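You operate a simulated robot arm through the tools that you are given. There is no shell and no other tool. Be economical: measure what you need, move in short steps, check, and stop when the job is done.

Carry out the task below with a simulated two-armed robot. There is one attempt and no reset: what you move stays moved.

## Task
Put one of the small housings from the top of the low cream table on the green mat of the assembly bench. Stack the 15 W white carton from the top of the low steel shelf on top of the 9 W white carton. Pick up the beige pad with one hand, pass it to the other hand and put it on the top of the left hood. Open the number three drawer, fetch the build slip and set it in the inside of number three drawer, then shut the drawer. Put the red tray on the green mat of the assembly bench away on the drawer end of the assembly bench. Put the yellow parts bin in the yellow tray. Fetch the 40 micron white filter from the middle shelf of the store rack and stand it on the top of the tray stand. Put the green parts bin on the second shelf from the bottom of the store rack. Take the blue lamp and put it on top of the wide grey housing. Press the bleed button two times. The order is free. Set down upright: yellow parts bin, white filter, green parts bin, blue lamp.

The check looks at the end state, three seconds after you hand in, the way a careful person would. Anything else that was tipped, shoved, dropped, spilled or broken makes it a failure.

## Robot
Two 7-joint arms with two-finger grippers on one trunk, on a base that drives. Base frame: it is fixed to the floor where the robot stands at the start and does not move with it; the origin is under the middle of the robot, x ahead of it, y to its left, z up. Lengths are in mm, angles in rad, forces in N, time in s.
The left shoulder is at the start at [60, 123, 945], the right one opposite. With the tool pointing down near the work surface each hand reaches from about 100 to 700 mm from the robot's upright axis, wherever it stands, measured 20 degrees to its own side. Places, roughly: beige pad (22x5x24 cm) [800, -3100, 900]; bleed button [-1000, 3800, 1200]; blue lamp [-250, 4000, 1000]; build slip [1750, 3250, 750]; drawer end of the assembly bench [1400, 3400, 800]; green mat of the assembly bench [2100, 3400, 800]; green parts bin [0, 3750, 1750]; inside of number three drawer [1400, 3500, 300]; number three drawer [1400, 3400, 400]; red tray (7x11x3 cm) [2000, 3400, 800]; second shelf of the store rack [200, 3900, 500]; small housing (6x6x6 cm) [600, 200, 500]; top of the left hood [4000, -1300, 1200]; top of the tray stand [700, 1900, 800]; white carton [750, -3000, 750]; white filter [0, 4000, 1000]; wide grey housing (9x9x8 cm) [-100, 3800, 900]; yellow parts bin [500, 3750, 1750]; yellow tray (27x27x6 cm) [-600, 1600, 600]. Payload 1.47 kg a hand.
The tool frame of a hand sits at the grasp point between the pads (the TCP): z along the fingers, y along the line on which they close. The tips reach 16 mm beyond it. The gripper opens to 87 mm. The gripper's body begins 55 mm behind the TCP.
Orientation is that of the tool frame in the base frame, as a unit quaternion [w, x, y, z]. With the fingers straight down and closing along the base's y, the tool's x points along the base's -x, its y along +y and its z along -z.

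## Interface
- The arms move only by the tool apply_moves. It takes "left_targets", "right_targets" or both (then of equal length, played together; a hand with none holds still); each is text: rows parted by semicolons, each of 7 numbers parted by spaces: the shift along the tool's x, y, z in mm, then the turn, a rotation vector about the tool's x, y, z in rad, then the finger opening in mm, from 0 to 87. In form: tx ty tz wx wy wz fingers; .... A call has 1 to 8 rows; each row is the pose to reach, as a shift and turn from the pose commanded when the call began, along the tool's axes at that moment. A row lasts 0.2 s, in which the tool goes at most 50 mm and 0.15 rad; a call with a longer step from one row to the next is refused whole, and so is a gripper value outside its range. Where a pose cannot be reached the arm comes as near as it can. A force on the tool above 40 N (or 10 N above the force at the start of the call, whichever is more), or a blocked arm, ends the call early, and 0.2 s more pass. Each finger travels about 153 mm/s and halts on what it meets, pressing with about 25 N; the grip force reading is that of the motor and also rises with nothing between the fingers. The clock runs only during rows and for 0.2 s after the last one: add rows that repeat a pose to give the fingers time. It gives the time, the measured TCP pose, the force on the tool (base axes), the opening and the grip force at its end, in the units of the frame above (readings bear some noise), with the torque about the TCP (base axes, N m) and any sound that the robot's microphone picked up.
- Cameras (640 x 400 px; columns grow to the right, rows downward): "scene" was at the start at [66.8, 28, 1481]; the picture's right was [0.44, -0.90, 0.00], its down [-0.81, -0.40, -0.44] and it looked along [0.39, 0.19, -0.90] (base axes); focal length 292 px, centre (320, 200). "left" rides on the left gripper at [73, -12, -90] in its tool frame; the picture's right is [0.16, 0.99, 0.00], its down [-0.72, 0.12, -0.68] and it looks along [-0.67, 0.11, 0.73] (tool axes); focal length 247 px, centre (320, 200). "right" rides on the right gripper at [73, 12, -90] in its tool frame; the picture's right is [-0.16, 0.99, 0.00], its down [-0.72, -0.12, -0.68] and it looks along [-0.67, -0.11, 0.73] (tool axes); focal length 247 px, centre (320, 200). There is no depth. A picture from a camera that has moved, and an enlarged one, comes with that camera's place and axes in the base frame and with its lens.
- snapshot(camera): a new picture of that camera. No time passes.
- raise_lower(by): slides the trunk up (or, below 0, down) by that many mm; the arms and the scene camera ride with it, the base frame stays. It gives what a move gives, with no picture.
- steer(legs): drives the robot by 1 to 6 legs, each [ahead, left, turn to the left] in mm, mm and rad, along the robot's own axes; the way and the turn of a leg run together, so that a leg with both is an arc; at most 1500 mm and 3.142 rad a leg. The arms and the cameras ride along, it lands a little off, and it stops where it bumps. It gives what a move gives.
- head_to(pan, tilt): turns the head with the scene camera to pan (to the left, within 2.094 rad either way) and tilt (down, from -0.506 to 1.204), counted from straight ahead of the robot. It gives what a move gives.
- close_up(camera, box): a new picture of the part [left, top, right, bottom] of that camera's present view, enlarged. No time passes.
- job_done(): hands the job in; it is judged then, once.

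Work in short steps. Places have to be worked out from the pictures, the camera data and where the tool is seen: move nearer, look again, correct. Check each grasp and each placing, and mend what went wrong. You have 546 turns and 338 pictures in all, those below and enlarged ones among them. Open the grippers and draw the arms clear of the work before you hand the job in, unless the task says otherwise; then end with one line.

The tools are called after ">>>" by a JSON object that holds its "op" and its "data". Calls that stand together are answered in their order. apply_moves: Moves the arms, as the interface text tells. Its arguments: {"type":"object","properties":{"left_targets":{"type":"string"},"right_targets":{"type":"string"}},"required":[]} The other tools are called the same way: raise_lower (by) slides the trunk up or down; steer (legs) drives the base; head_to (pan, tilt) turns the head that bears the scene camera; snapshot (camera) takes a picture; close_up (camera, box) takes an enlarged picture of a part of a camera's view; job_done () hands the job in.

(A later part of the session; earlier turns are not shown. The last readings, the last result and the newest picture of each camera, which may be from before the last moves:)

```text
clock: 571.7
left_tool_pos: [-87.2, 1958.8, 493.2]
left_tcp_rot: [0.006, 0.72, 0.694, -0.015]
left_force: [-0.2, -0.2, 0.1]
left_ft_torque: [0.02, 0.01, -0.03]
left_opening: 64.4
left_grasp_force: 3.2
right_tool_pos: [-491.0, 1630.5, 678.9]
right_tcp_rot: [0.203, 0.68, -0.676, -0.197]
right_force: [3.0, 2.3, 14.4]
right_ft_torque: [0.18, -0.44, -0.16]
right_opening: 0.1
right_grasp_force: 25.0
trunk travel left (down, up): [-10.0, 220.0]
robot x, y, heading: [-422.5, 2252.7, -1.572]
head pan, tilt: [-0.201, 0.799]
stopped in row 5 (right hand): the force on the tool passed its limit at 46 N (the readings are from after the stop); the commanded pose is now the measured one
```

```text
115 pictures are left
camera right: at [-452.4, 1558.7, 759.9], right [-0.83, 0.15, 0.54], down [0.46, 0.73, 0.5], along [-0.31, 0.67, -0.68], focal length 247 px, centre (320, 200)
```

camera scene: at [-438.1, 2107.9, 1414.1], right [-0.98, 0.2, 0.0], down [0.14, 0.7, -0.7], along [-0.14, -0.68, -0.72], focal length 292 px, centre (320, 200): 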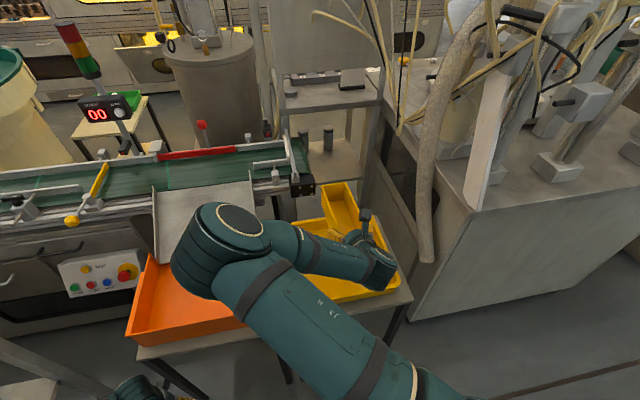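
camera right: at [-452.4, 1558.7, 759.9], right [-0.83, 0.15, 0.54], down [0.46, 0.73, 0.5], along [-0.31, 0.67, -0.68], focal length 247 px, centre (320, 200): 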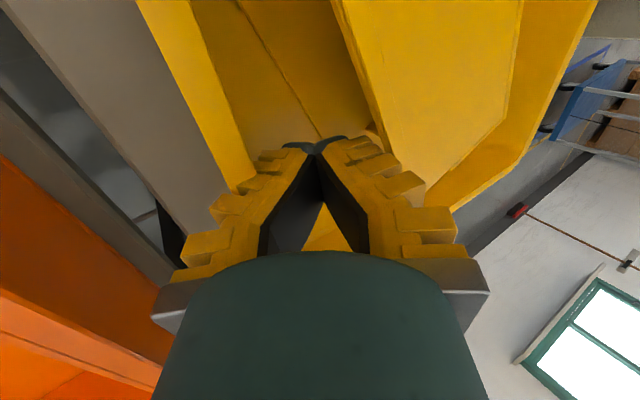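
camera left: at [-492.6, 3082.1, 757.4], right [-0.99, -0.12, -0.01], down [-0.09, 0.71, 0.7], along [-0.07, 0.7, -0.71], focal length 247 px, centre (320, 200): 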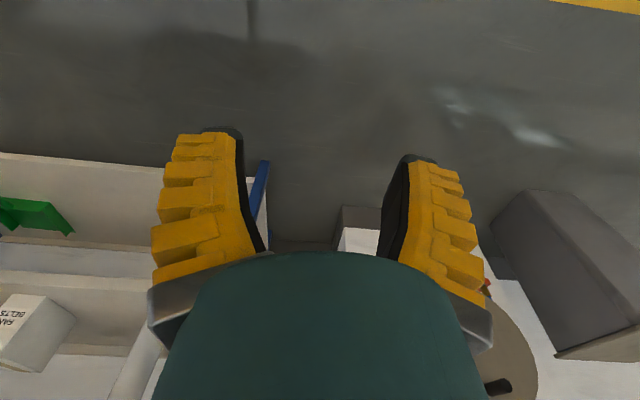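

The tip is now in the gap beneath the edge. Push west and slightly up in small steps.

>>> {"op": "apply_moves", "data": {"right_targets": "0 6 -4 0 0 0 0; 0 16 0 0 0 0 0; 0 28 3 0 0 0 0; 0 40 8 0 0 0 0; 0 52 13 0 0 0 0"}}

>>> {"op": "snapshot", "data": {"camera": "right"}}

>>> {"op": "snapshot", "data": {"camera": "scene"}}

```text
clock: 572.9
left_tool_pos: [-88.0, 1957.7, 493.6]
left_tcp_rot: [0.006, 0.72, 0.693, -0.014]
left_force: [0.2, 0.3, 0.0]
left_ft_torque: [0.01, 0.01, -0.02]
left_opening: 64.7
left_grasp_force: 2.9
right_tool_pos: [-543.8, 1630.4, 693.4]
right_tcp_rot: [0.202, 0.68, -0.676, -0.199]
right_force: [-1.0, -0.7, -0.3]
right_ft_torque: [0.02, -0.01, 0.02]
right_opening: 0.2
right_grasp_force: 24.8
trunk travel left (down, up): [-10.0, 220.0]
robot x, y, heading: [-424.7, 2257.6, -1.573]
head pan, tilt: [-0.201, 0.799]
```

```text
114 pictures are left
camera right: at [-504.9, 1558.7, 774.5], right [-0.83, 0.15, 0.54], down [0.46, 0.73, 0.51], along [-0.31, 0.67, -0.67], focal length 247 px, centre (320, 200)
```

right: 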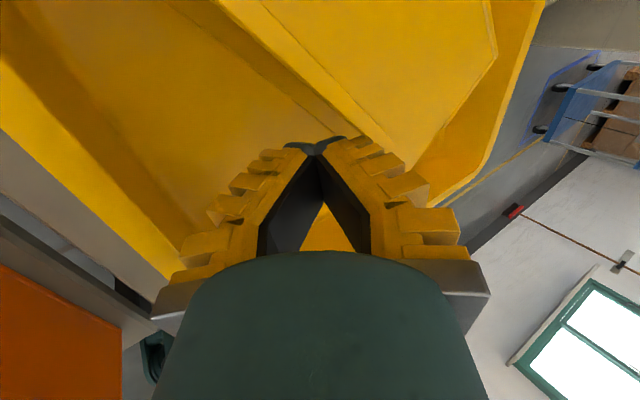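

```text
113 pictures are left
camera scene: at [-438.1, 2166.3, 1413.9], right [-0.98, 0.2, 0.0], down [0.14, 0.7, -0.7], along [-0.14, -0.68, -0.72], focal length 292 px, centre (320, 200)
```

scene: 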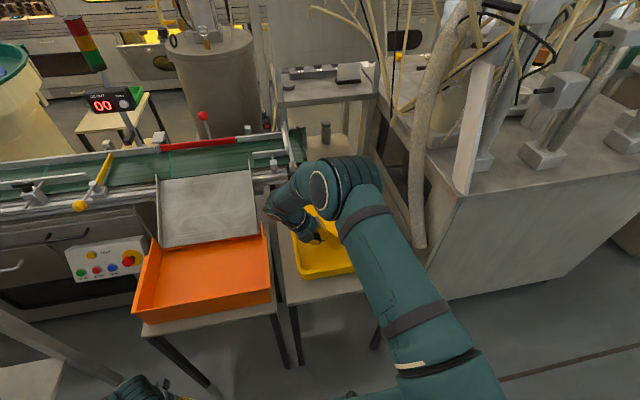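

It moves with little force. Continue west and up a bit more and look.

>>> {"op": "apply_moves", "data": {"right_targets": "0 12 0 0 0 0 0; 0 24 0 0 0 0 0; 0 36 2 0 0 0 0; 0 48 5 0 0 0 0; 0 60 10 0 0 0 0"}}

>>> {"op": "snapshot", "data": {"camera": "right"}}

```text
clock: 574.1
left_tool_pos: [-87.7, 1957.2, 493.1]
left_tcp_rot: [0.006, 0.721, 0.693, -0.014]
left_force: [0.2, 0.3, -0.1]
left_ft_torque: [-0.03, 0.02, 0.0]
left_opening: 64.6
left_grasp_force: 3.4
right_tool_pos: [-600.2, 1630.4, 717.3]
right_tcp_rot: [0.202, 0.681, -0.675, -0.199]
right_force: [0.4, 0.7, 0.5]
right_ft_torque: [0.01, 0.02, -0.02]
right_opening: 0.0
right_grasp_force: 25.0
trunk travel left (down, up): [-10.0, 220.0]
robot x, y, heading: [-423.7, 2252.4, -1.567]
head pan, tilt: [-0.201, 0.799]
```

```text
112 pictures are left
camera right: at [-561.0, 1558.8, 797.5], right [-0.83, 0.15, 0.54], down [0.46, 0.73, 0.51], along [-0.31, 0.67, -0.67], focal length 247 px, centre (320, 200)
```

right: 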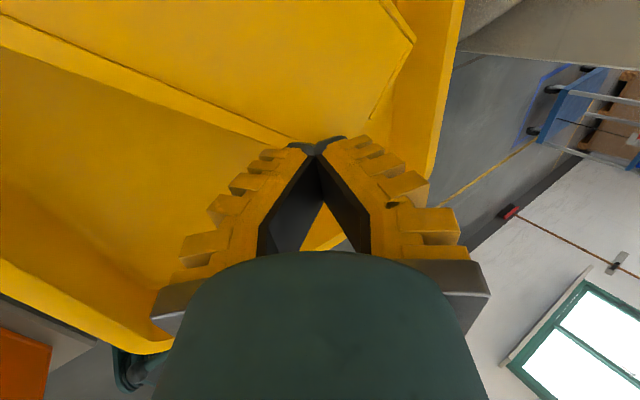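

The bin slid/yawed; withdraw upward and inspect.

>>> {"op": "apply_moves", "data": {"right_targets": "0 0 -45 0 0 0 0; 0 -10 -90 0 0 0 0; 0 -20 -135 0 0 0 0; -40 -30 -150 0 0 0 0; -80 -40 -150 0 0 0 0; -120 -50 -150 0 0 0 0"}}

>>> {"op": "close_up", "data": {"camera": "scene", "box": [260, 150, 420, 290]}}

>>> {"op": "snapshot", "data": {"camera": "right"}}

```text
clock: 575.5
left_tool_pos: [-87.1, 1959.0, 492.7]
left_tcp_rot: [0.006, 0.721, 0.693, -0.015]
left_force: [1.0, -0.2, 0.9]
left_ft_torque: [-0.02, -0.02, 0.06]
left_opening: 64.5
left_grasp_force: 3.7
right_tool_pos: [-477.1, 1753.0, 817.0]
right_tcp_rot: [0.202, 0.68, -0.676, -0.2]
right_force: [0.1, 0.2, 0.0]
right_ft_torque: [0.02, 0.0, 0.01]
right_opening: 0.2
right_grasp_force: 25.0
trunk travel left (down, up): [-10.0, 220.0]
robot x, y, heading: [-421.2, 2254.0, -1.569]
head pan, tilt: [-0.201, 0.799]
```

```text
2.86 times, centred on (340, 220) of scene
camera zoom: at [-437.8, 2166.5, 1414.0], right [-0.98, 0.2, 0.0], down [0.14, 0.7, -0.7], along [-0.14, -0.68, -0.72], focal length 835 px, centre (263, 143)
```

zoom: 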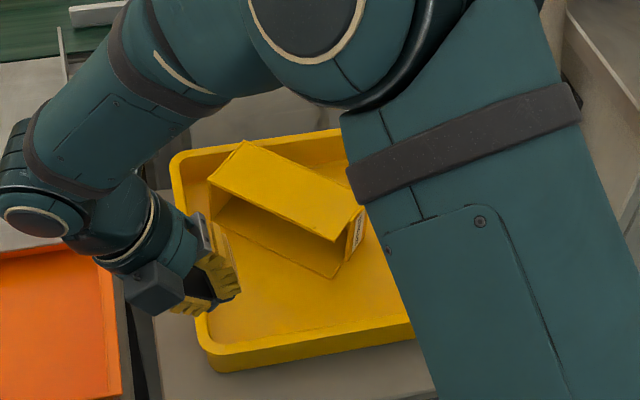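

```text
110 pictures are left
camera right: at [-436.8, 1681.1, 897.9], right [-0.83, 0.15, 0.54], down [0.46, 0.73, 0.51], along [-0.31, 0.67, -0.67], focal length 247 px, centre (320, 200)
```

right: 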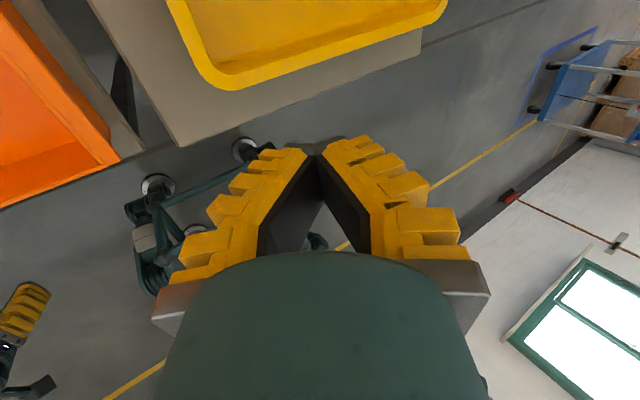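

Good news: the bin now lies with its opening facing the robot (NE). I can pinch its upper side wall (one finger above, one inside) and pitch the hand down to roll it upright. Reorient the hand accordingly.

>>> {"op": "apply_moves", "data": {"right_targets": "0 0 -30 -0.065 0.092 -0.084 0; 0 0 -30 -0.131 0.183 -0.169 0; 0 0 -30 -0.196 0.275 -0.253 0; 0 0 -30 -0.262 0.366 -0.337 20; 0 0 -30 -0.327 0.458 -0.421 30; 0 0 -30 -0.393 0.55 -0.506 40; 0 0 -30 -0.458 0.641 -0.59 40; 0 0 -30 -0.458 0.641 -0.59 40"}}

>>> {"op": "snapshot", "data": {"camera": "right"}}

>>> {"op": "close_up", "data": {"camera": "scene", "box": [240, 130, 420, 290]}}

```text
clock: 577.3
left_tool_pos: [-86.4, 1958.1, 493.5]
left_tcp_rot: [0.006, 0.72, 0.694, -0.014]
left_force: [-0.2, 0.4, -0.7]
left_ft_torque: [0.02, -0.01, -0.01]
left_opening: 64.7
left_grasp_force: 3.3
right_tool_pos: [-460.1, 1751.4, 842.8]
right_tcp_rot: [0.479, 0.808, -0.296, -0.173]
right_force: [0.2, 1.1, 0.3]
right_ft_torque: [0.01, 0.01, -0.01]
right_opening: 45.9
right_grasp_force: 4.0
trunk travel left (down, up): [-10.0, 220.0]
robot x, y, heading: [-423.7, 2254.0, -1.572]
head pan, tilt: [-0.201, 0.799]
```

```text
109 pictures are left
camera right: at [-357.9, 1761.4, 894.7], right [-0.43, -0.26, 0.86], down [-0.14, 0.97, 0.22], along [-0.89, -0.02, -0.45], focal length 247 px, centre (320, 200)
```

right: 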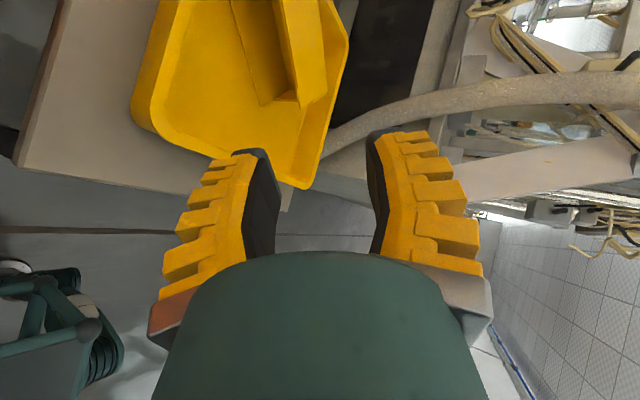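

```text
2.50 times, centred on (330, 210) of scene
camera zoom: at [-437.9, 2166.3, 1413.9], right [-0.98, 0.2, 0.0], down [0.14, 0.7, -0.7], along [-0.14, -0.68, -0.72], focal length 730 px, centre (295, 175)
```

zoom: 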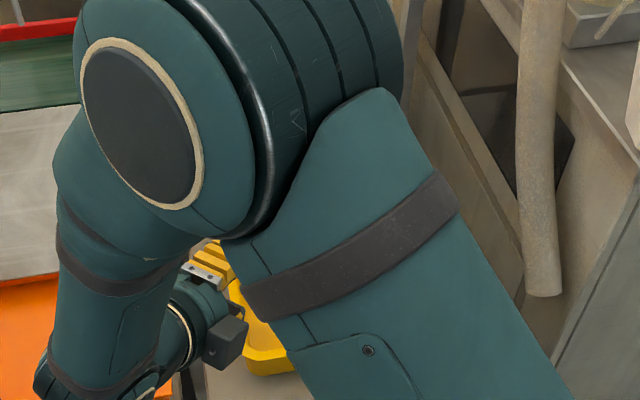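

Orientation matches. Move to the pre-point in front of the upper wall near the bin's front end.

>>> {"op": "apply_moves", "data": {"right_targets": "-8 -10 37 0 0 0 50; -15 -19 74 0 0 0 50; -23 -29 111 0 0 0 50; -30 -38 148 0 0 0 50; -30 -38 148 0 0 0 50"}}

>>> {"op": "snapshot", "data": {"camera": "right"}}

```text
clock: 578.5
left_tool_pos: [-86.9, 1958.4, 493.4]
left_tcp_rot: [0.006, 0.721, 0.693, -0.014]
left_force: [-0.4, -0.2, -0.6]
left_ft_torque: [-0.01, 0.01, -0.02]
left_opening: 64.7
left_grasp_force: 3.5
right_tool_pos: [-554.7, 1684.9, 737.6]
right_tcp_rot: [0.479, 0.808, -0.297, -0.172]
right_force: [-0.6, -0.7, -0.5]
right_ft_torque: [0.03, -0.03, 0.0]
right_opening: 55.2
right_grasp_force: 3.6
trunk travel left (down, up): [-10.0, 220.0]
robot x, y, heading: [-422.0, 2257.4, -1.566]
head pan, tilt: [-0.201, 0.799]
```

```text
107 pictures are left
camera right: at [-451.7, 1693.8, 790.9], right [-0.43, -0.26, 0.86], down [-0.13, 0.97, 0.22], along [-0.89, -0.02, -0.45], focal length 247 px, centre (320, 200)
```

right: 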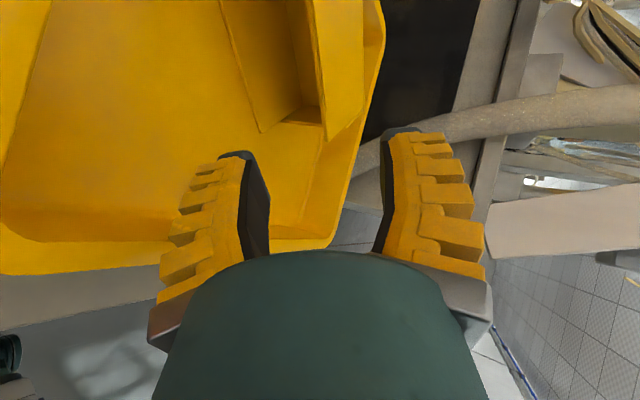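

The upper wall's free edge lies between the fingers. Advance 105 mm along the tool and close.

>>> {"op": "apply_moves", "data": {"right_targets": "0 0 35 0 0 0 50; 0 0 70 0 0 0 50; 0 0 95 0 0 0 50; 0 0 106 0 0 0 50"}}

>>> {"op": "snapshot", "data": {"camera": "right"}}

```text
clock: 579.5
left_tool_pos: [-88.5, 1957.3, 493.3]
left_tcp_rot: [0.007, 0.721, 0.693, -0.014]
left_force: [0.1, -0.6, 0.0]
left_ft_torque: [0.02, -0.02, 0.0]
left_opening: 64.6
left_grasp_force: 2.9
right_tool_pos: [-613.9, 1611.7, 684.4]
right_tcp_rot: [0.479, 0.808, -0.298, -0.171]
right_force: [-1.0, 1.1, -0.3]
right_ft_torque: [0.0, 0.01, -0.01]
right_opening: 55.3
right_grasp_force: 3.5
trunk travel left (down, up): [-10.0, 220.0]
robot x, y, heading: [-423.5, 2252.3, -1.574]
head pan, tilt: [-0.201, 0.799]
```

```text
106 pictures are left
camera right: at [-511.1, 1622.4, 738.4], right [-0.43, -0.26, 0.86], down [-0.13, 0.97, 0.22], along [-0.89, -0.02, -0.45], focal length 247 px, centre (320, 200)
```

right: 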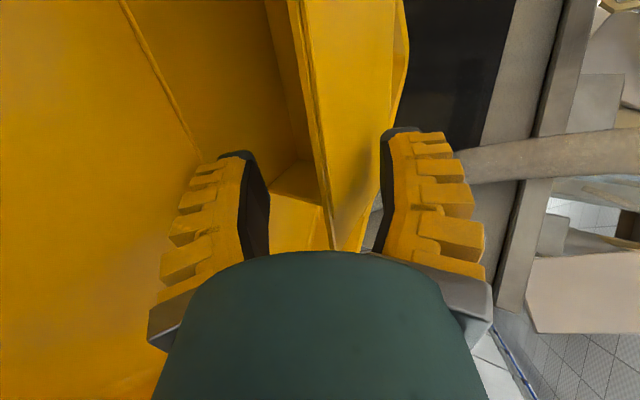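

The wall is between the fingers. Close.

>>> {"op": "apply_moves", "data": {"right_targets": "0 0 0 0 0 0 30; 0 0 0 0 0 0 10; 0 0 0 0 0 0 0; 0 0 0 0 0 0 0"}}

>>> {"op": "snapshot", "data": {"camera": "right"}}

```text
clock: 580.3
left_tool_pos: [-88.5, 1957.9, 494.1]
left_tcp_rot: [0.006, 0.721, 0.693, -0.015]
left_force: [-0.5, -0.2, 0.3]
left_ft_torque: [0.02, 0.04, 0.0]
left_opening: 64.6
left_grasp_force: 3.4
right_tool_pos: [-618.1, 1606.3, 698.8]
right_tcp_rot: [0.493, 0.799, -0.298, -0.174]
right_force: [-7.3, -3.6, 32.3]
right_ft_torque: [-0.3, 0.56, -0.19]
right_opening: 6.0
right_grasp_force: 24.9
trunk travel left (down, up): [-10.0, 220.0]
robot x, y, heading: [-422.8, 2257.1, -1.57]
head pan, tilt: [-0.201, 0.799]
stopped in row 4 (right hand): the force on the tool passed its limit at 42 N (the readings are from after the stop); the commanded pose is now the measured one
```

```text
105 pictures are left
camera right: at [-515.3, 1617.5, 749.7], right [-0.42, -0.23, 0.88], down [-0.13, 0.97, 0.19], along [-0.9, -0.03, -0.44], focal length 247 px, centre (320, 200)
```

right: 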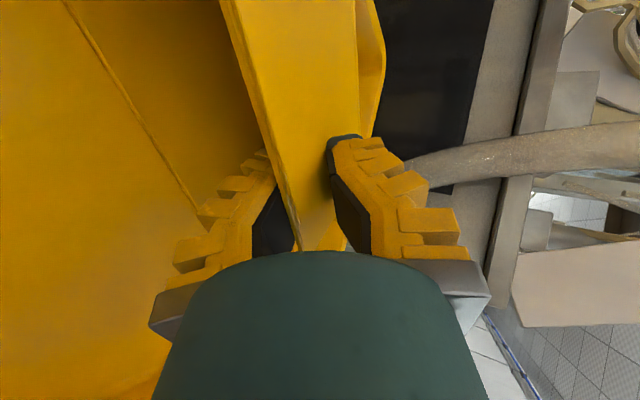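

Pinched (6 mm). Lift gently 40 mm and check.

>>> {"op": "apply_moves", "data": {"right_targets": "0 9 -5 0 0 0 0; 0 18 -10 0 0 0 0; 0 27 -15 0 0 0 0; 0 36 -20 0 0 0 0; 0 36 -20 0 0 0 0"}}

>>> {"op": "snapshot", "data": {"camera": "right"}}

>>> {"op": "close_up", "data": {"camera": "scene", "box": [240, 130, 420, 290]}}

```text
clock: 581.5
left_tool_pos: [-87.2, 1957.7, 493.9]
left_tcp_rot: [0.006, 0.721, 0.693, -0.014]
left_force: [-0.2, 0.2, 0.3]
left_ft_torque: [0.0, -0.02, 0.0]
left_opening: 64.8
left_grasp_force: 3.6
right_tool_pos: [-615.7, 1608.0, 731.5]
right_tcp_rot: [0.486, 0.804, -0.297, -0.173]
right_force: [0.5, 0.0, -3.2]
right_ft_torque: [0.07, 0.06, -0.02]
right_opening: 6.1
right_grasp_force: 24.9
trunk travel left (down, up): [-10.0, 220.0]
robot x, y, heading: [-425.5, 2253.5, -1.574]
head pan, tilt: [-0.201, 0.799]
```

```text
104 pictures are left
camera right: at [-512.2, 1619.0, 784.4], right [-0.43, -0.24, 0.87], down [-0.13, 0.97, 0.21], along [-0.89, -0.03, -0.45], focal length 247 px, centre (320, 200)
```

right: 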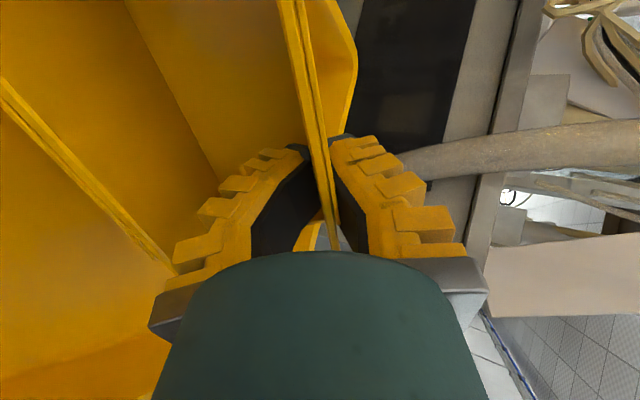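

```text
2.50 times, centred on (330, 210) of scene
camera zoom: at [-438.1, 2166.1, 1413.9], right [-0.98, 0.2, 0.0], down [0.14, 0.7, -0.7], along [-0.14, -0.68, -0.72], focal length 730 px, centre (295, 175)
```

zoom: 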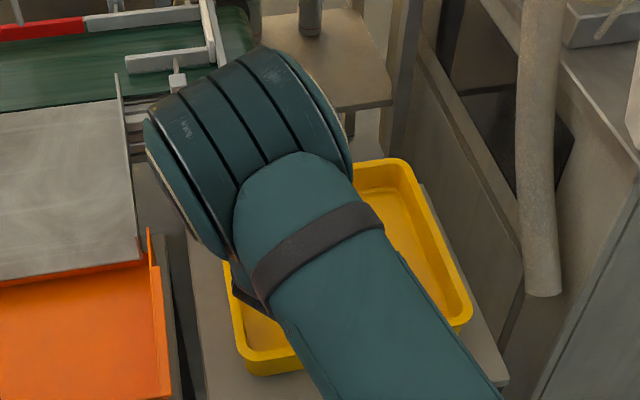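

Lifted (−3 N weight) with the wall aligned in the pads. Raise 60 mm more, then pitch down 1.07 rad to bring the bin upright.

>>> {"op": "apply_moves", "data": {"right_targets": "0 20 -11 0 0 0 0; 0 40 -22 0 0 0 0; 0 55 -30 0.13 0 0 0; 0 55 -30 0.26 0 0 0; 0 55 -30 0.39 0 0 0; 0 55 -30 0.52 0 0 0; 0 55 -30 0.65 0 0 0; 0 55 -30 0.78 0 0 0"}}

>>> {"op": "apply_moves", "data": {"right_targets": "0 0 0 0.1 0 0 0; 0 0 0 0.2 0 0 0; 0 0 0 0.28 0 0 0; 0 0 0 0.28 0 0 0"}}

>>> {"op": "snapshot", "data": {"camera": "right"}}

>>> {"op": "snapshot", "data": {"camera": "scene"}}

```text
clock: 583.3
left_tool_pos: [-87.9, 1959.0, 491.6]
left_tcp_rot: [0.005, 0.721, 0.693, -0.015]
left_force: [0.1, 0.7, -0.2]
left_ft_torque: [0.01, 0.04, 0.0]
left_opening: 64.8
left_grasp_force: 3.3
right_tool_pos: [-615.2, 1610.7, 796.8]
right_tcp_rot: [0.174, 0.922, -0.339, -0.06]
right_force: [0.8, 0.0, -1.5]
right_ft_torque: [0.0, 0.14, -0.03]
right_opening: 6.0
right_grasp_force: 25.1
right hand out of reach, approached as far as the arm can: row 8
trunk travel left (down, up): [-10.0, 220.0]
robot x, y, heading: [-424.0, 2251.0, -1.572]
head pan, tilt: [-0.201, 0.799]
```

```text
clock: 584.3
left_tool_pos: [-88.6, 1957.7, 493.9]
left_tcp_rot: [0.007, 0.72, 0.693, -0.014]
left_force: [-0.3, -0.1, -0.5]
left_ft_torque: [-0.02, 0.0, 0.01]
left_opening: 64.5
left_grasp_force: 3.3
right_tool_pos: [-580.8, 1678.0, 788.8]
right_tcp_rot: [0.054, 0.942, -0.331, -0.029]
right_force: [-0.6, 0.1, -1.8]
right_ft_torque: [-0.03, 0.09, -0.06]
right_opening: 6.1
right_grasp_force: 25.6
right hand out of reach, approached as far as the arm can: row 1, 2, 3, 4
trunk travel left (down, up): [-10.0, 220.0]
robot x, y, heading: [-423.3, 2254.8, -1.57]
head pan, tilt: [-0.201, 0.799]
```

```text
102 pictures are left
camera right: at [-524.4, 1631.4, 877.1], right [-0.74, -0.67, 0.12], down [-0.43, 0.6, 0.67], along [-0.52, 0.44, -0.73], focal length 247 px, centre (320, 200)
```

right: 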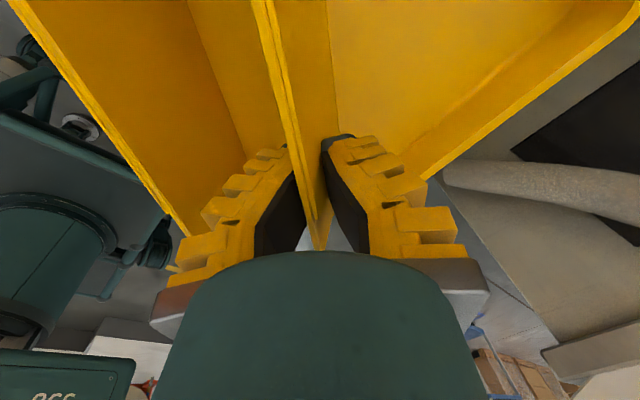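

```text
101 pictures are left
camera scene: at [-440.4, 2166.6, 1414.0], right [-0.98, 0.2, 0.0], down [0.14, 0.7, -0.7], along [-0.14, -0.68, -0.72], focal length 292 px, centre (320, 200)
```

scene: 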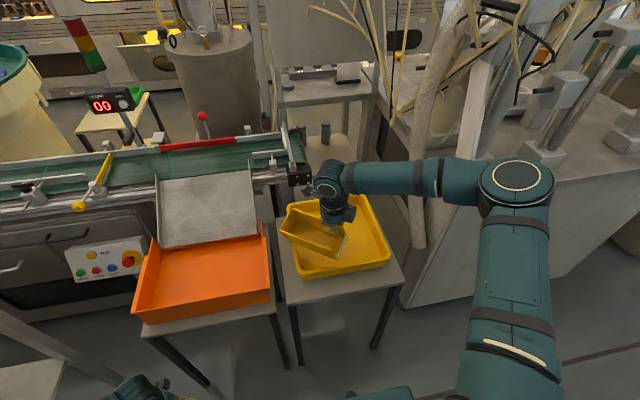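

The bin hangs upright. Its centre is too far NE; shift the base 78 mm west and 52 mm ahead, then check.

>>> {"op": "steer", "data": {"legs": [[52, -78, 0]]}}

>>> {"op": "close_up", "data": {"camera": "scene", "box": [240, 160, 440, 320]}}

```text
clock: 585.7
left_tool_pos: [-165.0, 1906.9, 493.0]
left_tcp_rot: [0.006, 0.721, 0.693, -0.013]
left_force: [-0.1, -0.5, -0.2]
left_ft_torque: [0.0, 0.01, 0.02]
left_opening: 64.7
left_grasp_force: 3.4
right_tool_pos: [-657.8, 1625.5, 788.7]
right_tcp_rot: [0.054, 0.941, -0.332, -0.028]
right_force: [0.4, 0.0, -1.3]
right_ft_torque: [-0.02, 0.05, 0.0]
right_opening: 6.0
right_grasp_force: 25.0
trunk travel left (down, up): [-10.0, 220.0]
robot x, y, heading: [-502.5, 2200.6, -1.574]
head pan, tilt: [-0.201, 0.799]
```

```text
2.50 times, centred on (340, 240) of scene
camera zoom: at [-516.0, 2114.9, 1413.9], right [-0.98, 0.2, 0.0], down [0.14, 0.7, -0.7], along [-0.14, -0.68, -0.72], focal length 730 px, centre (270, 100)
```

zoom: 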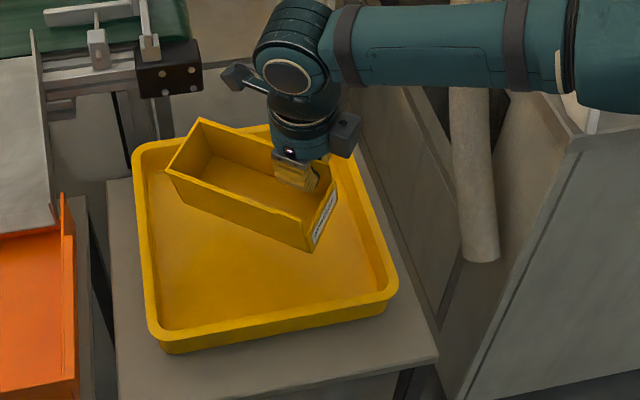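

Well above the tray interior. Lower with the arm to contact.

>>> {"op": "apply_moves", "data": {"right_targets": "0 0 25 0 0 0 0; 0 0 50 0 0 0 0; 0 0 75 0 0 0 0; 0 0 85 0 0 0 0"}}

>>> {"op": "close_up", "data": {"camera": "scene", "box": [240, 160, 440, 320]}}

```text
clock: 586.7
left_tool_pos: [-165.7, 1905.5, 493.2]
left_tcp_rot: [0.006, 0.721, 0.693, -0.014]
left_force: [0.4, -1.6, -0.6]
left_ft_torque: [-0.01, 0.02, 0.01]
left_opening: 64.4
left_grasp_force: 3.1
right_tool_pos: [-665.0, 1617.9, 703.9]
right_tcp_rot: [0.055, 0.942, -0.331, -0.029]
right_force: [-0.2, -1.1, -1.0]
right_ft_torque: [0.01, 0.03, 0.01]
right_opening: 5.8
right_grasp_force: 25.5
trunk travel left (down, up): [-10.0, 220.0]
robot x, y, heading: [-499.4, 2201.5, -1.573]
head pan, tilt: [-0.201, 0.799]
```

```text
2.50 times, centred on (340, 240) of scene
camera zoom: at [-515.5, 2115.2, 1413.9], right [-0.98, 0.2, 0.0], down [0.14, 0.7, -0.7], along [-0.14, -0.68, -0.72], focal length 730 px, centre (270, 100)
```

zoom: 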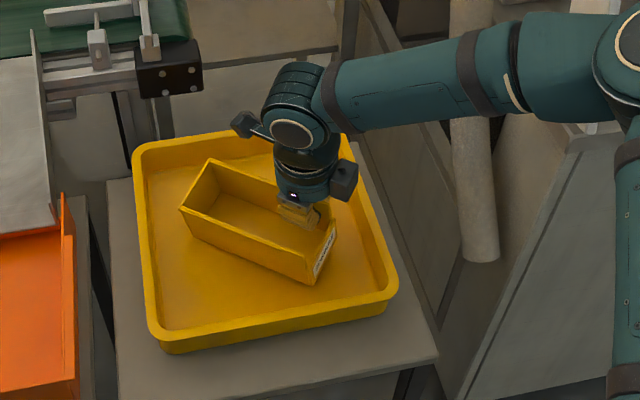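

Inside the tray now. Lower the last bit to contact.

>>> {"op": "apply_moves", "data": {"right_targets": "0 0 7 0 0 0 0; 0 0 14 0 0 0 0; 0 0 20 0 0 0 0; 0 0 26 0 0 0 0"}}

```text
clock: 587.7
left_tool_pos: [-164.5, 1906.9, 493.2]
left_tcp_rot: [0.006, 0.721, 0.693, -0.015]
left_force: [0.3, -0.3, 0.3]
left_ft_torque: [0.0, 0.01, 0.02]
left_opening: 64.7
left_grasp_force: 3.3
right_tool_pos: [-665.7, 1617.1, 679.2]
right_tcp_rot: [0.056, 0.941, -0.331, -0.029]
right_force: [-1.6, 2.6, 9.3]
right_ft_torque: [-0.06, -0.08, 0.02]
right_opening: 5.9
right_grasp_force: 24.8
trunk travel left (down, up): [-10.0, 220.0]
robot x, y, heading: [-499.7, 2202.3, -1.573]
head pan, tilt: [-0.201, 0.799]
```

Contact. Open slightly and rise.

>>> {"op": "apply_moves", "data": {"right_targets": "0 0 2 0 0 0 12; 0 0 2 0 0 0 22; 0 0 2 0 0 0 26; 0 0 -20 0 0 0 26; 0 0 -60 0 0 0 26; 0 0 -105 0 0 0 26; 0 0 -150 0 0 0 26"}}

>>> {"op": "close_up", "data": {"camera": "scene", "box": [240, 160, 440, 320]}}

```text
clock: 589.3
left_tool_pos: [-166.2, 1906.9, 493.0]
left_tcp_rot: [0.007, 0.721, 0.692, -0.014]
left_force: [0.1, -0.6, -0.4]
left_ft_torque: [0.03, 0.0, -0.01]
left_opening: 64.8
left_grasp_force: 3.1
right_tool_pos: [-654.6, 1630.9, 828.1]
right_tcp_rot: [0.056, 0.942, -0.331, -0.03]
right_force: [0.0, 0.4, -0.4]
right_ft_torque: [-0.01, 0.0, -0.01]
right_opening: 32.2
right_grasp_force: 4.4
trunk travel left (down, up): [-10.0, 220.0]
robot x, y, heading: [-500.0, 2200.8, -1.574]
head pan, tilt: [-0.201, 0.799]
```

```text
2.50 times, centred on (340, 240) of scene
camera zoom: at [-515.5, 2115.5, 1414.0], right [-0.98, 0.2, 0.0], down [0.14, 0.7, -0.7], along [-0.14, -0.68, -0.72], focal length 730 px, centre (270, 100)
```

zoom: 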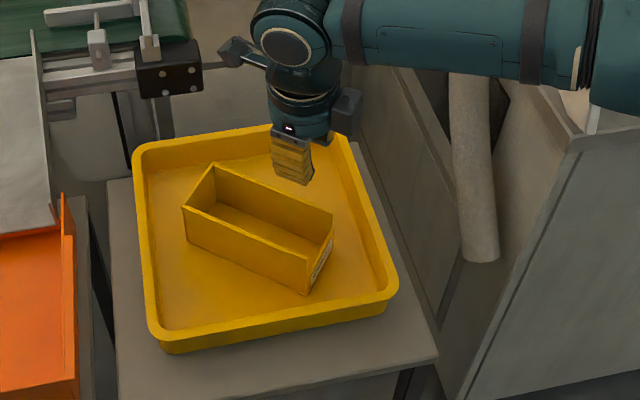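

The yellow bin stands upright in the yellow tray. Wall-pinching is the reliable grip for these bins. Back away and reorient the right hand to point forward, camera up.

>>> {"op": "steer", "data": {"legs": [[-400, 0, 0]]}}

>>> {"op": "raise_lower", "data": {"by": 150}}

>>> {"op": "apply_moves", "data": {"right_targets": "0 0 0 -0.05 0.118 0.066 40; 0 0 0 -0.1 0.236 0.132 40; 0 0 0 -0.15 0.355 0.198 40; 0 0 0 -0.199 0.473 0.264 40; 0 0 0 -0.249 0.591 0.33 40; 0 0 0 -0.299 0.71 0.396 40; 0 0 0 -0.349 0.828 0.461 40; 0 0 0 -0.398 0.944 0.527 40"}}

>>> {"op": "apply_moves", "data": {"right_targets": "0 0 0 -0.05 0.118 0.066 40; 0 0 0 -0.1 0.236 0.132 40; 0 0 0 -0.15 0.355 0.198 40; 0 0 0 -0.2 0.475 0.265 40; 0 0 0 -0.2 0.475 0.265 40"}}

>>> {"op": "snapshot", "data": {"camera": "scene"}}

```text
clock: 591.8
left_tool_pos: [-165.6, 2309.3, 494.1]
left_tcp_rot: [0.006, 0.722, 0.691, -0.015]
left_force: [0.7, 1.1, 0.0]
left_ft_torque: [-0.02, -0.02, 0.0]
left_opening: 64.7
left_grasp_force: 3.5
right_tool_pos: [-656.1, 2035.8, 826.9]
right_tcp_rot: [0.055, 0.941, -0.333, -0.029]
right_force: [-0.6, -1.1, 0.4]
right_ft_torque: [0.02, 0.01, 0.03]
right_opening: 32.0
right_grasp_force: 4.3
trunk travel left (down, up): [-10.0, 220.0]
robot x, y, heading: [-502.3, 2607.4, -1.576]
head pan, tilt: [-0.201, 0.799]
```

```text
clock: 593.5
left_tool_pos: [-165.1, 2308.5, 643.2]
left_tcp_rot: [0.006, 0.722, 0.692, -0.015]
left_force: [0.7, 0.2, 0.6]
left_ft_torque: [-0.02, -0.05, 0.0]
left_opening: 64.6
left_grasp_force: 3.2
right_tool_pos: [-655.6, 2034.1, 975.9]
right_tcp_rot: [0.056, 0.941, -0.333, -0.029]
right_force: [-0.5, 0.7, 0.4]
right_ft_torque: [0.0, 0.03, 0.0]
right_opening: 32.3
right_grasp_force: 4.6
trunk travel left (down, up): [-160.0, 70.0]
robot x, y, heading: [-498.5, 2609.8, -1.577]
head pan, tilt: [-0.201, 0.799]
```

```text
clock: 595.3
left_tool_pos: [-166.5, 2309.1, 644.8]
left_tcp_rot: [0.007, 0.722, 0.691, -0.014]
left_force: [-0.5, 0.8, 0.5]
left_ft_torque: [-0.04, 0.0, 0.05]
left_opening: 64.6
left_grasp_force: 3.4
right_tool_pos: [-649.9, 2037.7, 973.2]
right_tcp_rot: [0.37, 0.723, -0.472, 0.343]
right_force: [3.0, 1.7, -3.7]
right_ft_torque: [-0.25, 0.02, -0.22]
right_opening: 45.4
right_grasp_force: 4.3
right hand out of reach, approached as far as the arm can: row 8
trunk travel left (down, up): [-160.0, 70.0]
robot x, y, heading: [-499.5, 2605.3, -1.578]
head pan, tilt: [-0.201, 0.799]
```

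```text
clock: 596.5
left_tool_pos: [-165.0, 2308.6, 642.1]
left_tcp_rot: [0.006, 0.723, 0.691, -0.016]
left_force: [-0.1, 0.2, -0.2]
left_ft_torque: [0.03, -0.02, 0.0]
left_opening: 64.5
left_grasp_force: 3.3
right_tool_pos: [-797.9, 2029.5, 1056.4]
right_tcp_rot: [0.47, 0.527, -0.493, 0.508]
right_force: [-0.1, 0.0, 0.5]
right_ft_torque: [0.0, 0.03, 0.01]
right_opening: 45.6
right_grasp_force: 3.8
right hand out of reach, approached as far as the arm can: row 1, 2, 3, 4, 5
trunk travel left (down, up): [-160.0, 70.0]
robot x, y, heading: [-499.5, 2608.9, -1.572]
head pan, tilt: [-0.201, 0.799]
```

```text
97 pictures are left
camera scene: at [-514.3, 2519.0, 1563.9], right [-0.98, 0.2, 0.0], down [0.15, 0.7, -0.7], along [-0.14, -0.68, -0.72], focal length 292 px, centre (320, 200)
```

scene: 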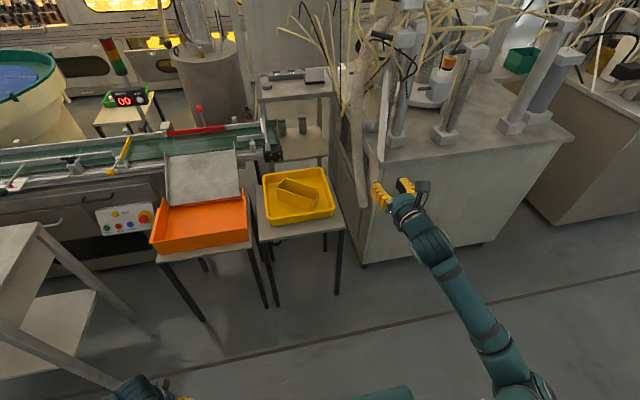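

Hand nearly in the forward orientation. Turn to face the rack and head for the green bin.

>>> {"op": "steer", "data": {"legs": [[0, 0, 3.14], [0, -430, 0]]}}

>>> {"op": "raise_lower", "data": {"by": 70}}

>>> {"op": "head_to", "data": {"pan": -0.2, "tilt": 0.5}}

>>> {"op": "snapshot", "data": {"camera": "scene"}}

```text
clock: 608.1
left_tool_pos: [-393.3, 2899.4, 643.0]
left_tcp_rot: [0.015, -0.679, 0.734, 0.006]
left_force: [-0.1, 1.3, 0.0]
left_ft_torque: [0.02, -0.05, -0.03]
left_opening: 64.4
left_grasp_force: 3.6
right_tool_pos: [250.1, 3156.8, 1057.1]
right_tcp_rot: [-0.5, 0.502, 0.519, 0.478]
right_force: [-0.3, 0.3, -0.5]
right_ft_torque: [-0.03, -0.03, 0.0]
right_opening: 45.6
right_grasp_force: 4.1
trunk travel left (down, up): [-160.0, 70.0]
robot x, y, heading: [-72.3, 2587.1, 1.532]
head pan, tilt: [-0.201, 0.799]
```

```text
clock: 609.2
left_tool_pos: [-393.3, 2899.6, 713.4]
left_tcp_rot: [0.015, -0.679, 0.734, 0.005]
left_force: [-0.4, 0.4, -0.8]
left_ft_torque: [0.01, 0.0, 0.02]
left_opening: 64.6
left_grasp_force: 3.3
right_tool_pos: [249.0, 3156.2, 1127.4]
right_tcp_rot: [-0.5, 0.502, 0.52, 0.478]
right_force: [0.8, 0.3, 1.0]
right_ft_torque: [0.0, -0.01, -0.01]
right_opening: 45.5
right_grasp_force: 3.9
trunk travel left (down, up): [-230.0, 0.0]
robot x, y, heading: [-66.5, 2586.6, 1.53]
head pan, tilt: [-0.201, 0.799]
```

```text
clock: 610.0
left_tool_pos: [-391.8, 2898.9, 712.7]
left_tcp_rot: [0.014, -0.68, 0.733, 0.006]
left_force: [0.3, 0.7, 0.2]
left_ft_torque: [-0.02, 0.0, -0.05]
left_opening: 64.9
left_grasp_force: 3.0
right_tool_pos: [249.7, 3156.8, 1128.3]
right_tcp_rot: [-0.5, 0.501, 0.52, 0.478]
right_force: [-0.4, 0.3, 0.1]
right_ft_torque: [-0.02, 0.01, -0.01]
right_opening: 45.8
right_grasp_force: 4.0
trunk travel left (down, up): [-230.0, 0.0]
robot x, y, heading: [-69.1, 2588.4, 1.534]
head pan, tilt: [-0.201, 0.499]
```

```text
96 pictures are left
camera scene: at [-45.3, 2688.6, 1659.8], right [0.97, -0.24, 0.0], down [-0.11, -0.47, -0.88], along [0.21, 0.85, -0.48], focal length 292 px, centre (320, 200)
```

scene: 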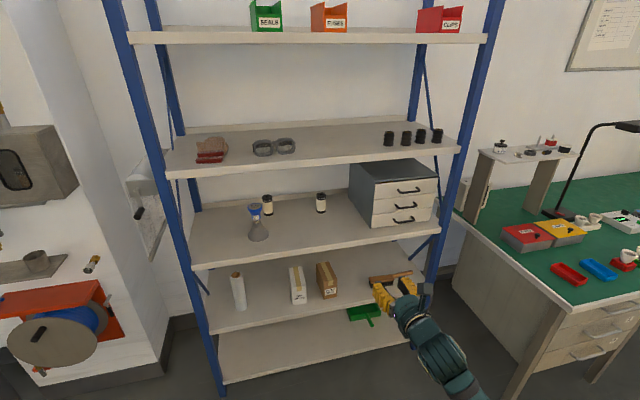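

Everything in order. Fix heading, bring the hand inward, then raise it to the top shelf level.

>>> {"op": "steer", "data": {"legs": [[0, 0, 0.038]]}}

>>> {"op": "apply_moves", "data": {"right_targets": "0 -40 0 0.03 0 0 45; 0 -80 0 0.07 0 0 45; 20 -120 -10 0.07 0.04 0 45; 60 -125 -20 0.07 0.04 0 45; 105 -125 -20 0.07 0.04 0 45; 150 -125 -20 0.07 0.04 0 45; 195 -125 -20 0.07 0.04 0 45; 240 -125 -20 0.07 0.04 0 45"}}

>>> {"op": "apply_moves", "data": {"right_targets": "47 0 0 0 0 0 45; 94 0 0 0 0 0 45; 141 0 0 0 0 0 45; 188 0 0 0 0 0 45; 235 0 0 0 0 0 45; 282 0 0 0 0 0 45; 329 0 0 0 0 0 45; 370 0 0 0 0 0 45"}}

>>> {"op": "head_to", "data": {"pan": -0.2, "tilt": 0.05}}

>>> {"op": "snapshot", "data": {"camera": "scene"}}

>>> {"op": "snapshot", "data": {"camera": "right"}}

```text
clock: 610.8
left_tool_pos: [-403.8, 2884.9, 712.7]
left_tcp_rot: [0.015, -0.693, 0.721, 0.006]
left_force: [-0.4, 0.6, -0.4]
left_ft_torque: [0.01, 0.03, -0.01]
left_opening: 64.9
left_grasp_force: 2.6
right_tool_pos: [227.1, 3168.0, 1127.5]
right_tcp_rot: [-0.508, 0.492, 0.529, 0.469]
right_force: [-0.2, -0.2, 0.5]
right_ft_torque: [0.01, 0.01, -0.01]
right_opening: 45.8
right_grasp_force: 4.6
trunk travel left (down, up): [-230.0, 0.0]
robot x, y, heading: [-67.5, 2588.5, 1.57]
head pan, tilt: [-0.201, 0.499]
```

```text
clock: 612.6
left_tool_pos: [-405.4, 2886.1, 714.1]
left_tcp_rot: [0.016, -0.693, 0.721, 0.006]
left_force: [-0.6, -0.4, -0.7]
left_ft_torque: [-0.01, -0.04, 0.03]
left_opening: 64.5
left_grasp_force: 2.5
right_tool_pos: [106.3, 3150.6, 1371.1]
right_tcp_rot: [0.535, -0.465, -0.534, -0.46]
right_force: [-0.1, -0.6, 0.6]
right_ft_torque: [0.0, -0.03, 0.0]
right_opening: 50.2
right_grasp_force: 3.8
right hand out of reach, approached as far as the arm can: row 1, 2, 3, 4, 5
trunk travel left (down, up): [-230.0, 0.0]
robot x, y, heading: [-69.3, 2590.3, 1.572]
head pan, tilt: [-0.201, 0.499]
```

```text
clock: 614.4
left_tool_pos: [-403.3, 2887.4, 712.6]
left_tcp_rot: [0.015, -0.693, 0.721, 0.005]
left_force: [-0.2, -0.7, -0.2]
left_ft_torque: [0.0, -0.02, -0.03]
left_opening: 64.6
left_grasp_force: 3.0
right_tool_pos: [105.5, 3152.3, 1738.3]
right_tcp_rot: [0.537, -0.464, -0.535, -0.459]
right_force: [1.2, -0.3, -0.7]
right_ft_torque: [-0.01, -0.04, -0.02]
right_opening: 50.5
right_grasp_force: 3.9
trunk travel left (down, up): [-230.0, 0.0]
robot x, y, heading: [-65.8, 2593.3, 1.572]
head pan, tilt: [-0.201, 0.499]
```

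```text
clock: 615.3
left_tool_pos: [-403.5, 2887.1, 712.8]
left_tcp_rot: [0.015, -0.693, 0.721, 0.006]
left_force: [-0.6, 0.1, 0.8]
left_ft_torque: [-0.05, 0.03, -0.02]
left_opening: 64.4
left_grasp_force: 2.8
right_tool_pos: [106.5, 3152.9, 1737.6]
right_tcp_rot: [0.536, -0.465, -0.534, -0.46]
right_force: [0.6, -0.9, 0.1]
right_ft_torque: [0.01, 0.01, 0.05]
right_opening: 50.5
right_grasp_force: 4.0
trunk travel left (down, up): [-230.0, 0.0]
robot x, y, heading: [-70.1, 2588.2, 1.57]
head pan, tilt: [-0.201, 0.051]
```

```text
95 pictures are left
camera scene: at [-49.1, 2689.5, 1701.4], right [0.98, -0.2, 0.0], down [-0.01, -0.05, -1.0], along [0.2, 0.98, -0.05], focal length 292 px, centre (320, 200)
```

scene: 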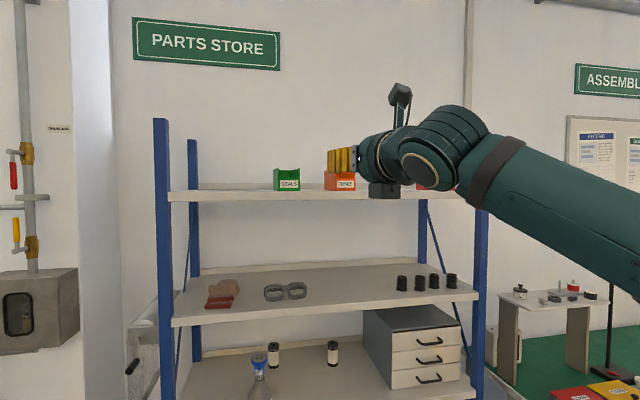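

```text
94 pictures are left
camera right: at [130.9, 3066.9, 1809.9], right [0.98, 0.14, -0.16], down [-0.02, -0.69, -0.72], along [-0.22, 0.71, -0.67], focal length 247 px, centre (320, 200)
```

right: 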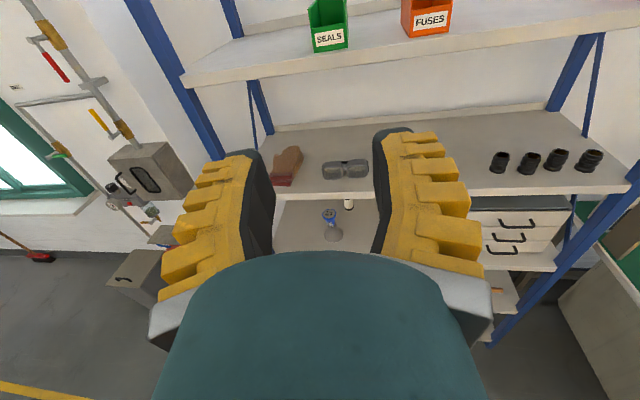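

Yaw is off by 0.145; correct it and drive closer.

>>> {"op": "apply_moves", "data": {"right_targets": "0 0 0 -0.075 0 0 50; 0 0 0 -0.146 0 0 50; 0 0 0 -0.146 0 0 50"}}

>>> {"op": "steer", "data": {"legs": [[350, 30, 0]]}}

>>> {"op": "snapshot", "data": {"camera": "right"}}

```text
clock: 616.1
left_tool_pos: [-404.0, 2886.0, 713.0]
left_tcp_rot: [0.014, -0.692, 0.721, 0.007]
left_force: [0.4, -0.8, 0.4]
left_ft_torque: [-0.04, 0.0, 0.01]
left_opening: 64.6
left_grasp_force: 3.1
right_tool_pos: [107.3, 3151.9, 1737.7]
right_tcp_rot: [-0.5, 0.502, 0.499, 0.498]
right_force: [0.2, -0.2, -0.2]
right_ft_torque: [-0.02, -0.03, 0.03]
right_opening: 55.2
right_grasp_force: 3.9
trunk travel left (down, up): [-230.0, 0.0]
robot x, y, heading: [-68.3, 2588.9, 1.575]
head pan, tilt: [-0.201, 0.051]
```

```text
clock: 618.4
left_tool_pos: [-432.4, 3240.4, 712.2]
left_tcp_rot: [0.014, -0.693, 0.72, 0.005]
left_force: [0.2, 0.2, -0.2]
left_ft_torque: [-0.04, 0.0, 0.02]
left_opening: 64.3
left_grasp_force: 3.4
right_tool_pos: [75.7, 3506.0, 1737.3]
right_tcp_rot: [-0.501, 0.502, 0.5, 0.498]
right_force: [0.4, -0.2, 0.0]
right_ft_torque: [0.0, -0.02, 0.0]
right_opening: 55.3
right_grasp_force: 4.0
trunk travel left (down, up): [-230.0, 0.0]
robot x, y, heading: [-92.5, 2942.4, 1.572]
head pan, tilt: [-0.201, 0.051]
```

```text
93 pictures are left
camera right: at [88.3, 3418.7, 1810.4], right [0.99, 0.0, -0.16], down [-0.12, -0.68, -0.72], along [-0.11, 0.73, -0.67], focal length 247 px, centre (320, 200)
```

right: 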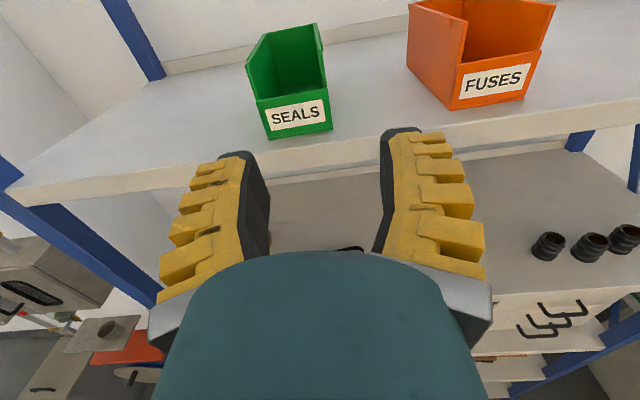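

Bin: x 7…82, front y≈3668. I'll pinch its right wall: raise 13 mm and drive in so the wall is between the fingers.

>>> {"op": "apply_moves", "data": {"right_targets": "13 0 0 0 0 0 45; 13 0 0 0 0 0 40"}}

>>> {"op": "steer", "data": {"legs": [[110, -3, 0]]}}

>>> {"op": "snapshot", "data": {"camera": "right"}}

```text
clock: 619.0
left_tool_pos: [-433.0, 3240.5, 712.4]
left_tcp_rot: [0.015, -0.693, 0.721, 0.007]
left_force: [0.2, -0.5, -0.4]
left_ft_torque: [0.0, -0.01, -0.01]
left_opening: 64.6
left_grasp_force: 3.2
right_tool_pos: [77.5, 3507.1, 1749.7]
right_tcp_rot: [-0.5, 0.502, 0.499, 0.498]
right_force: [1.2, -0.6, 0.3]
right_ft_torque: [-0.07, -0.02, 0.02]
right_opening: 45.5
right_grasp_force: 4.3
trunk travel left (down, up): [-230.0, 0.0]
robot x, y, heading: [-92.0, 2944.5, 1.57]
head pan, tilt: [-0.201, 0.051]
```

```text
clock: 620.2
left_tool_pos: [-431.6, 3349.2, 712.9]
left_tcp_rot: [0.015, -0.694, 0.72, 0.006]
left_force: [-0.3, 0.2, 0.7]
left_ft_torque: [-0.04, 0.03, -0.04]
left_opening: 64.5
left_grasp_force: 4.0
right_tool_pos: [78.9, 3615.6, 1750.9]
right_tcp_rot: [-0.501, 0.502, 0.5, 0.497]
right_force: [-0.2, 0.9, 0.1]
right_ft_torque: [0.01, 0.01, -0.02]
right_opening: 45.9
right_grasp_force: 3.9
trunk travel left (down, up): [-230.0, 0.0]
robot x, y, heading: [-99.6, 3051.0, 1.572]
head pan, tilt: [-0.201, 0.051]
```

```text
92 pictures are left
camera right: at [91.1, 3527.7, 1823.2], right [0.99, 0.0, -0.16], down [-0.12, -0.68, -0.72], along [-0.11, 0.73, -0.67], focal length 247 px, centre (320, 200)
```

right: 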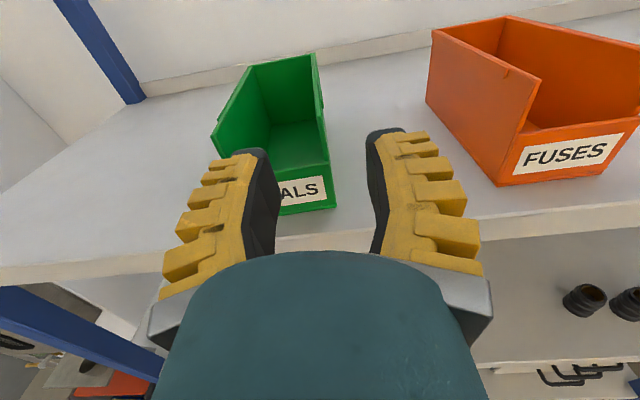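

Wall at x≈81–83. Drive the last 72 mm, 2 mm right.

>>> {"op": "steer", "data": {"legs": [[72, -3, 0]]}}

>>> {"op": "snapshot", "data": {"camera": "right"}}

```text
clock: 621.2
left_tool_pos: [-428.2, 3422.0, 712.5]
left_tcp_rot: [0.014, -0.693, 0.721, 0.005]
left_force: [-0.6, 0.6, -1.2]
left_ft_torque: [-0.03, 0.02, 0.04]
left_opening: 64.4
left_grasp_force: 3.4
right_tool_pos: [82.4, 3687.8, 1750.8]
right_tcp_rot: [-0.501, 0.502, 0.5, 0.497]
right_force: [0.6, 1.3, -0.4]
right_ft_torque: [0.04, 0.03, 0.01]
right_opening: 45.7
right_grasp_force: 4.1
trunk travel left (down, up): [-230.0, 0.0]
robot x, y, heading: [-92.4, 3123.5, 1.566]
head pan, tilt: [-0.201, 0.051]
```

```text
91 pictures are left
camera right: at [94.5, 3599.8, 1822.7], right [0.99, 0.0, -0.16], down [-0.12, -0.68, -0.72], along [-0.11, 0.73, -0.67], focal length 247 px, centre (320, 200)
```

right: 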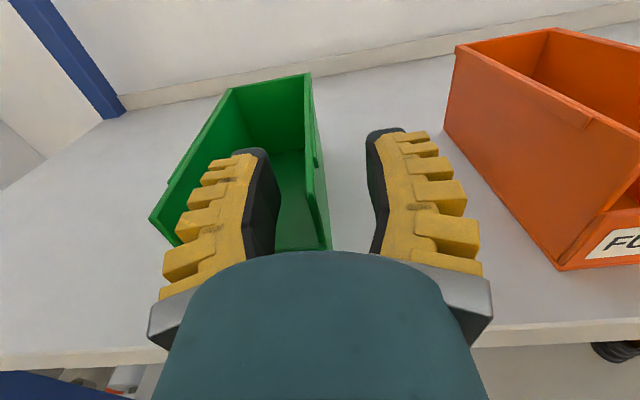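

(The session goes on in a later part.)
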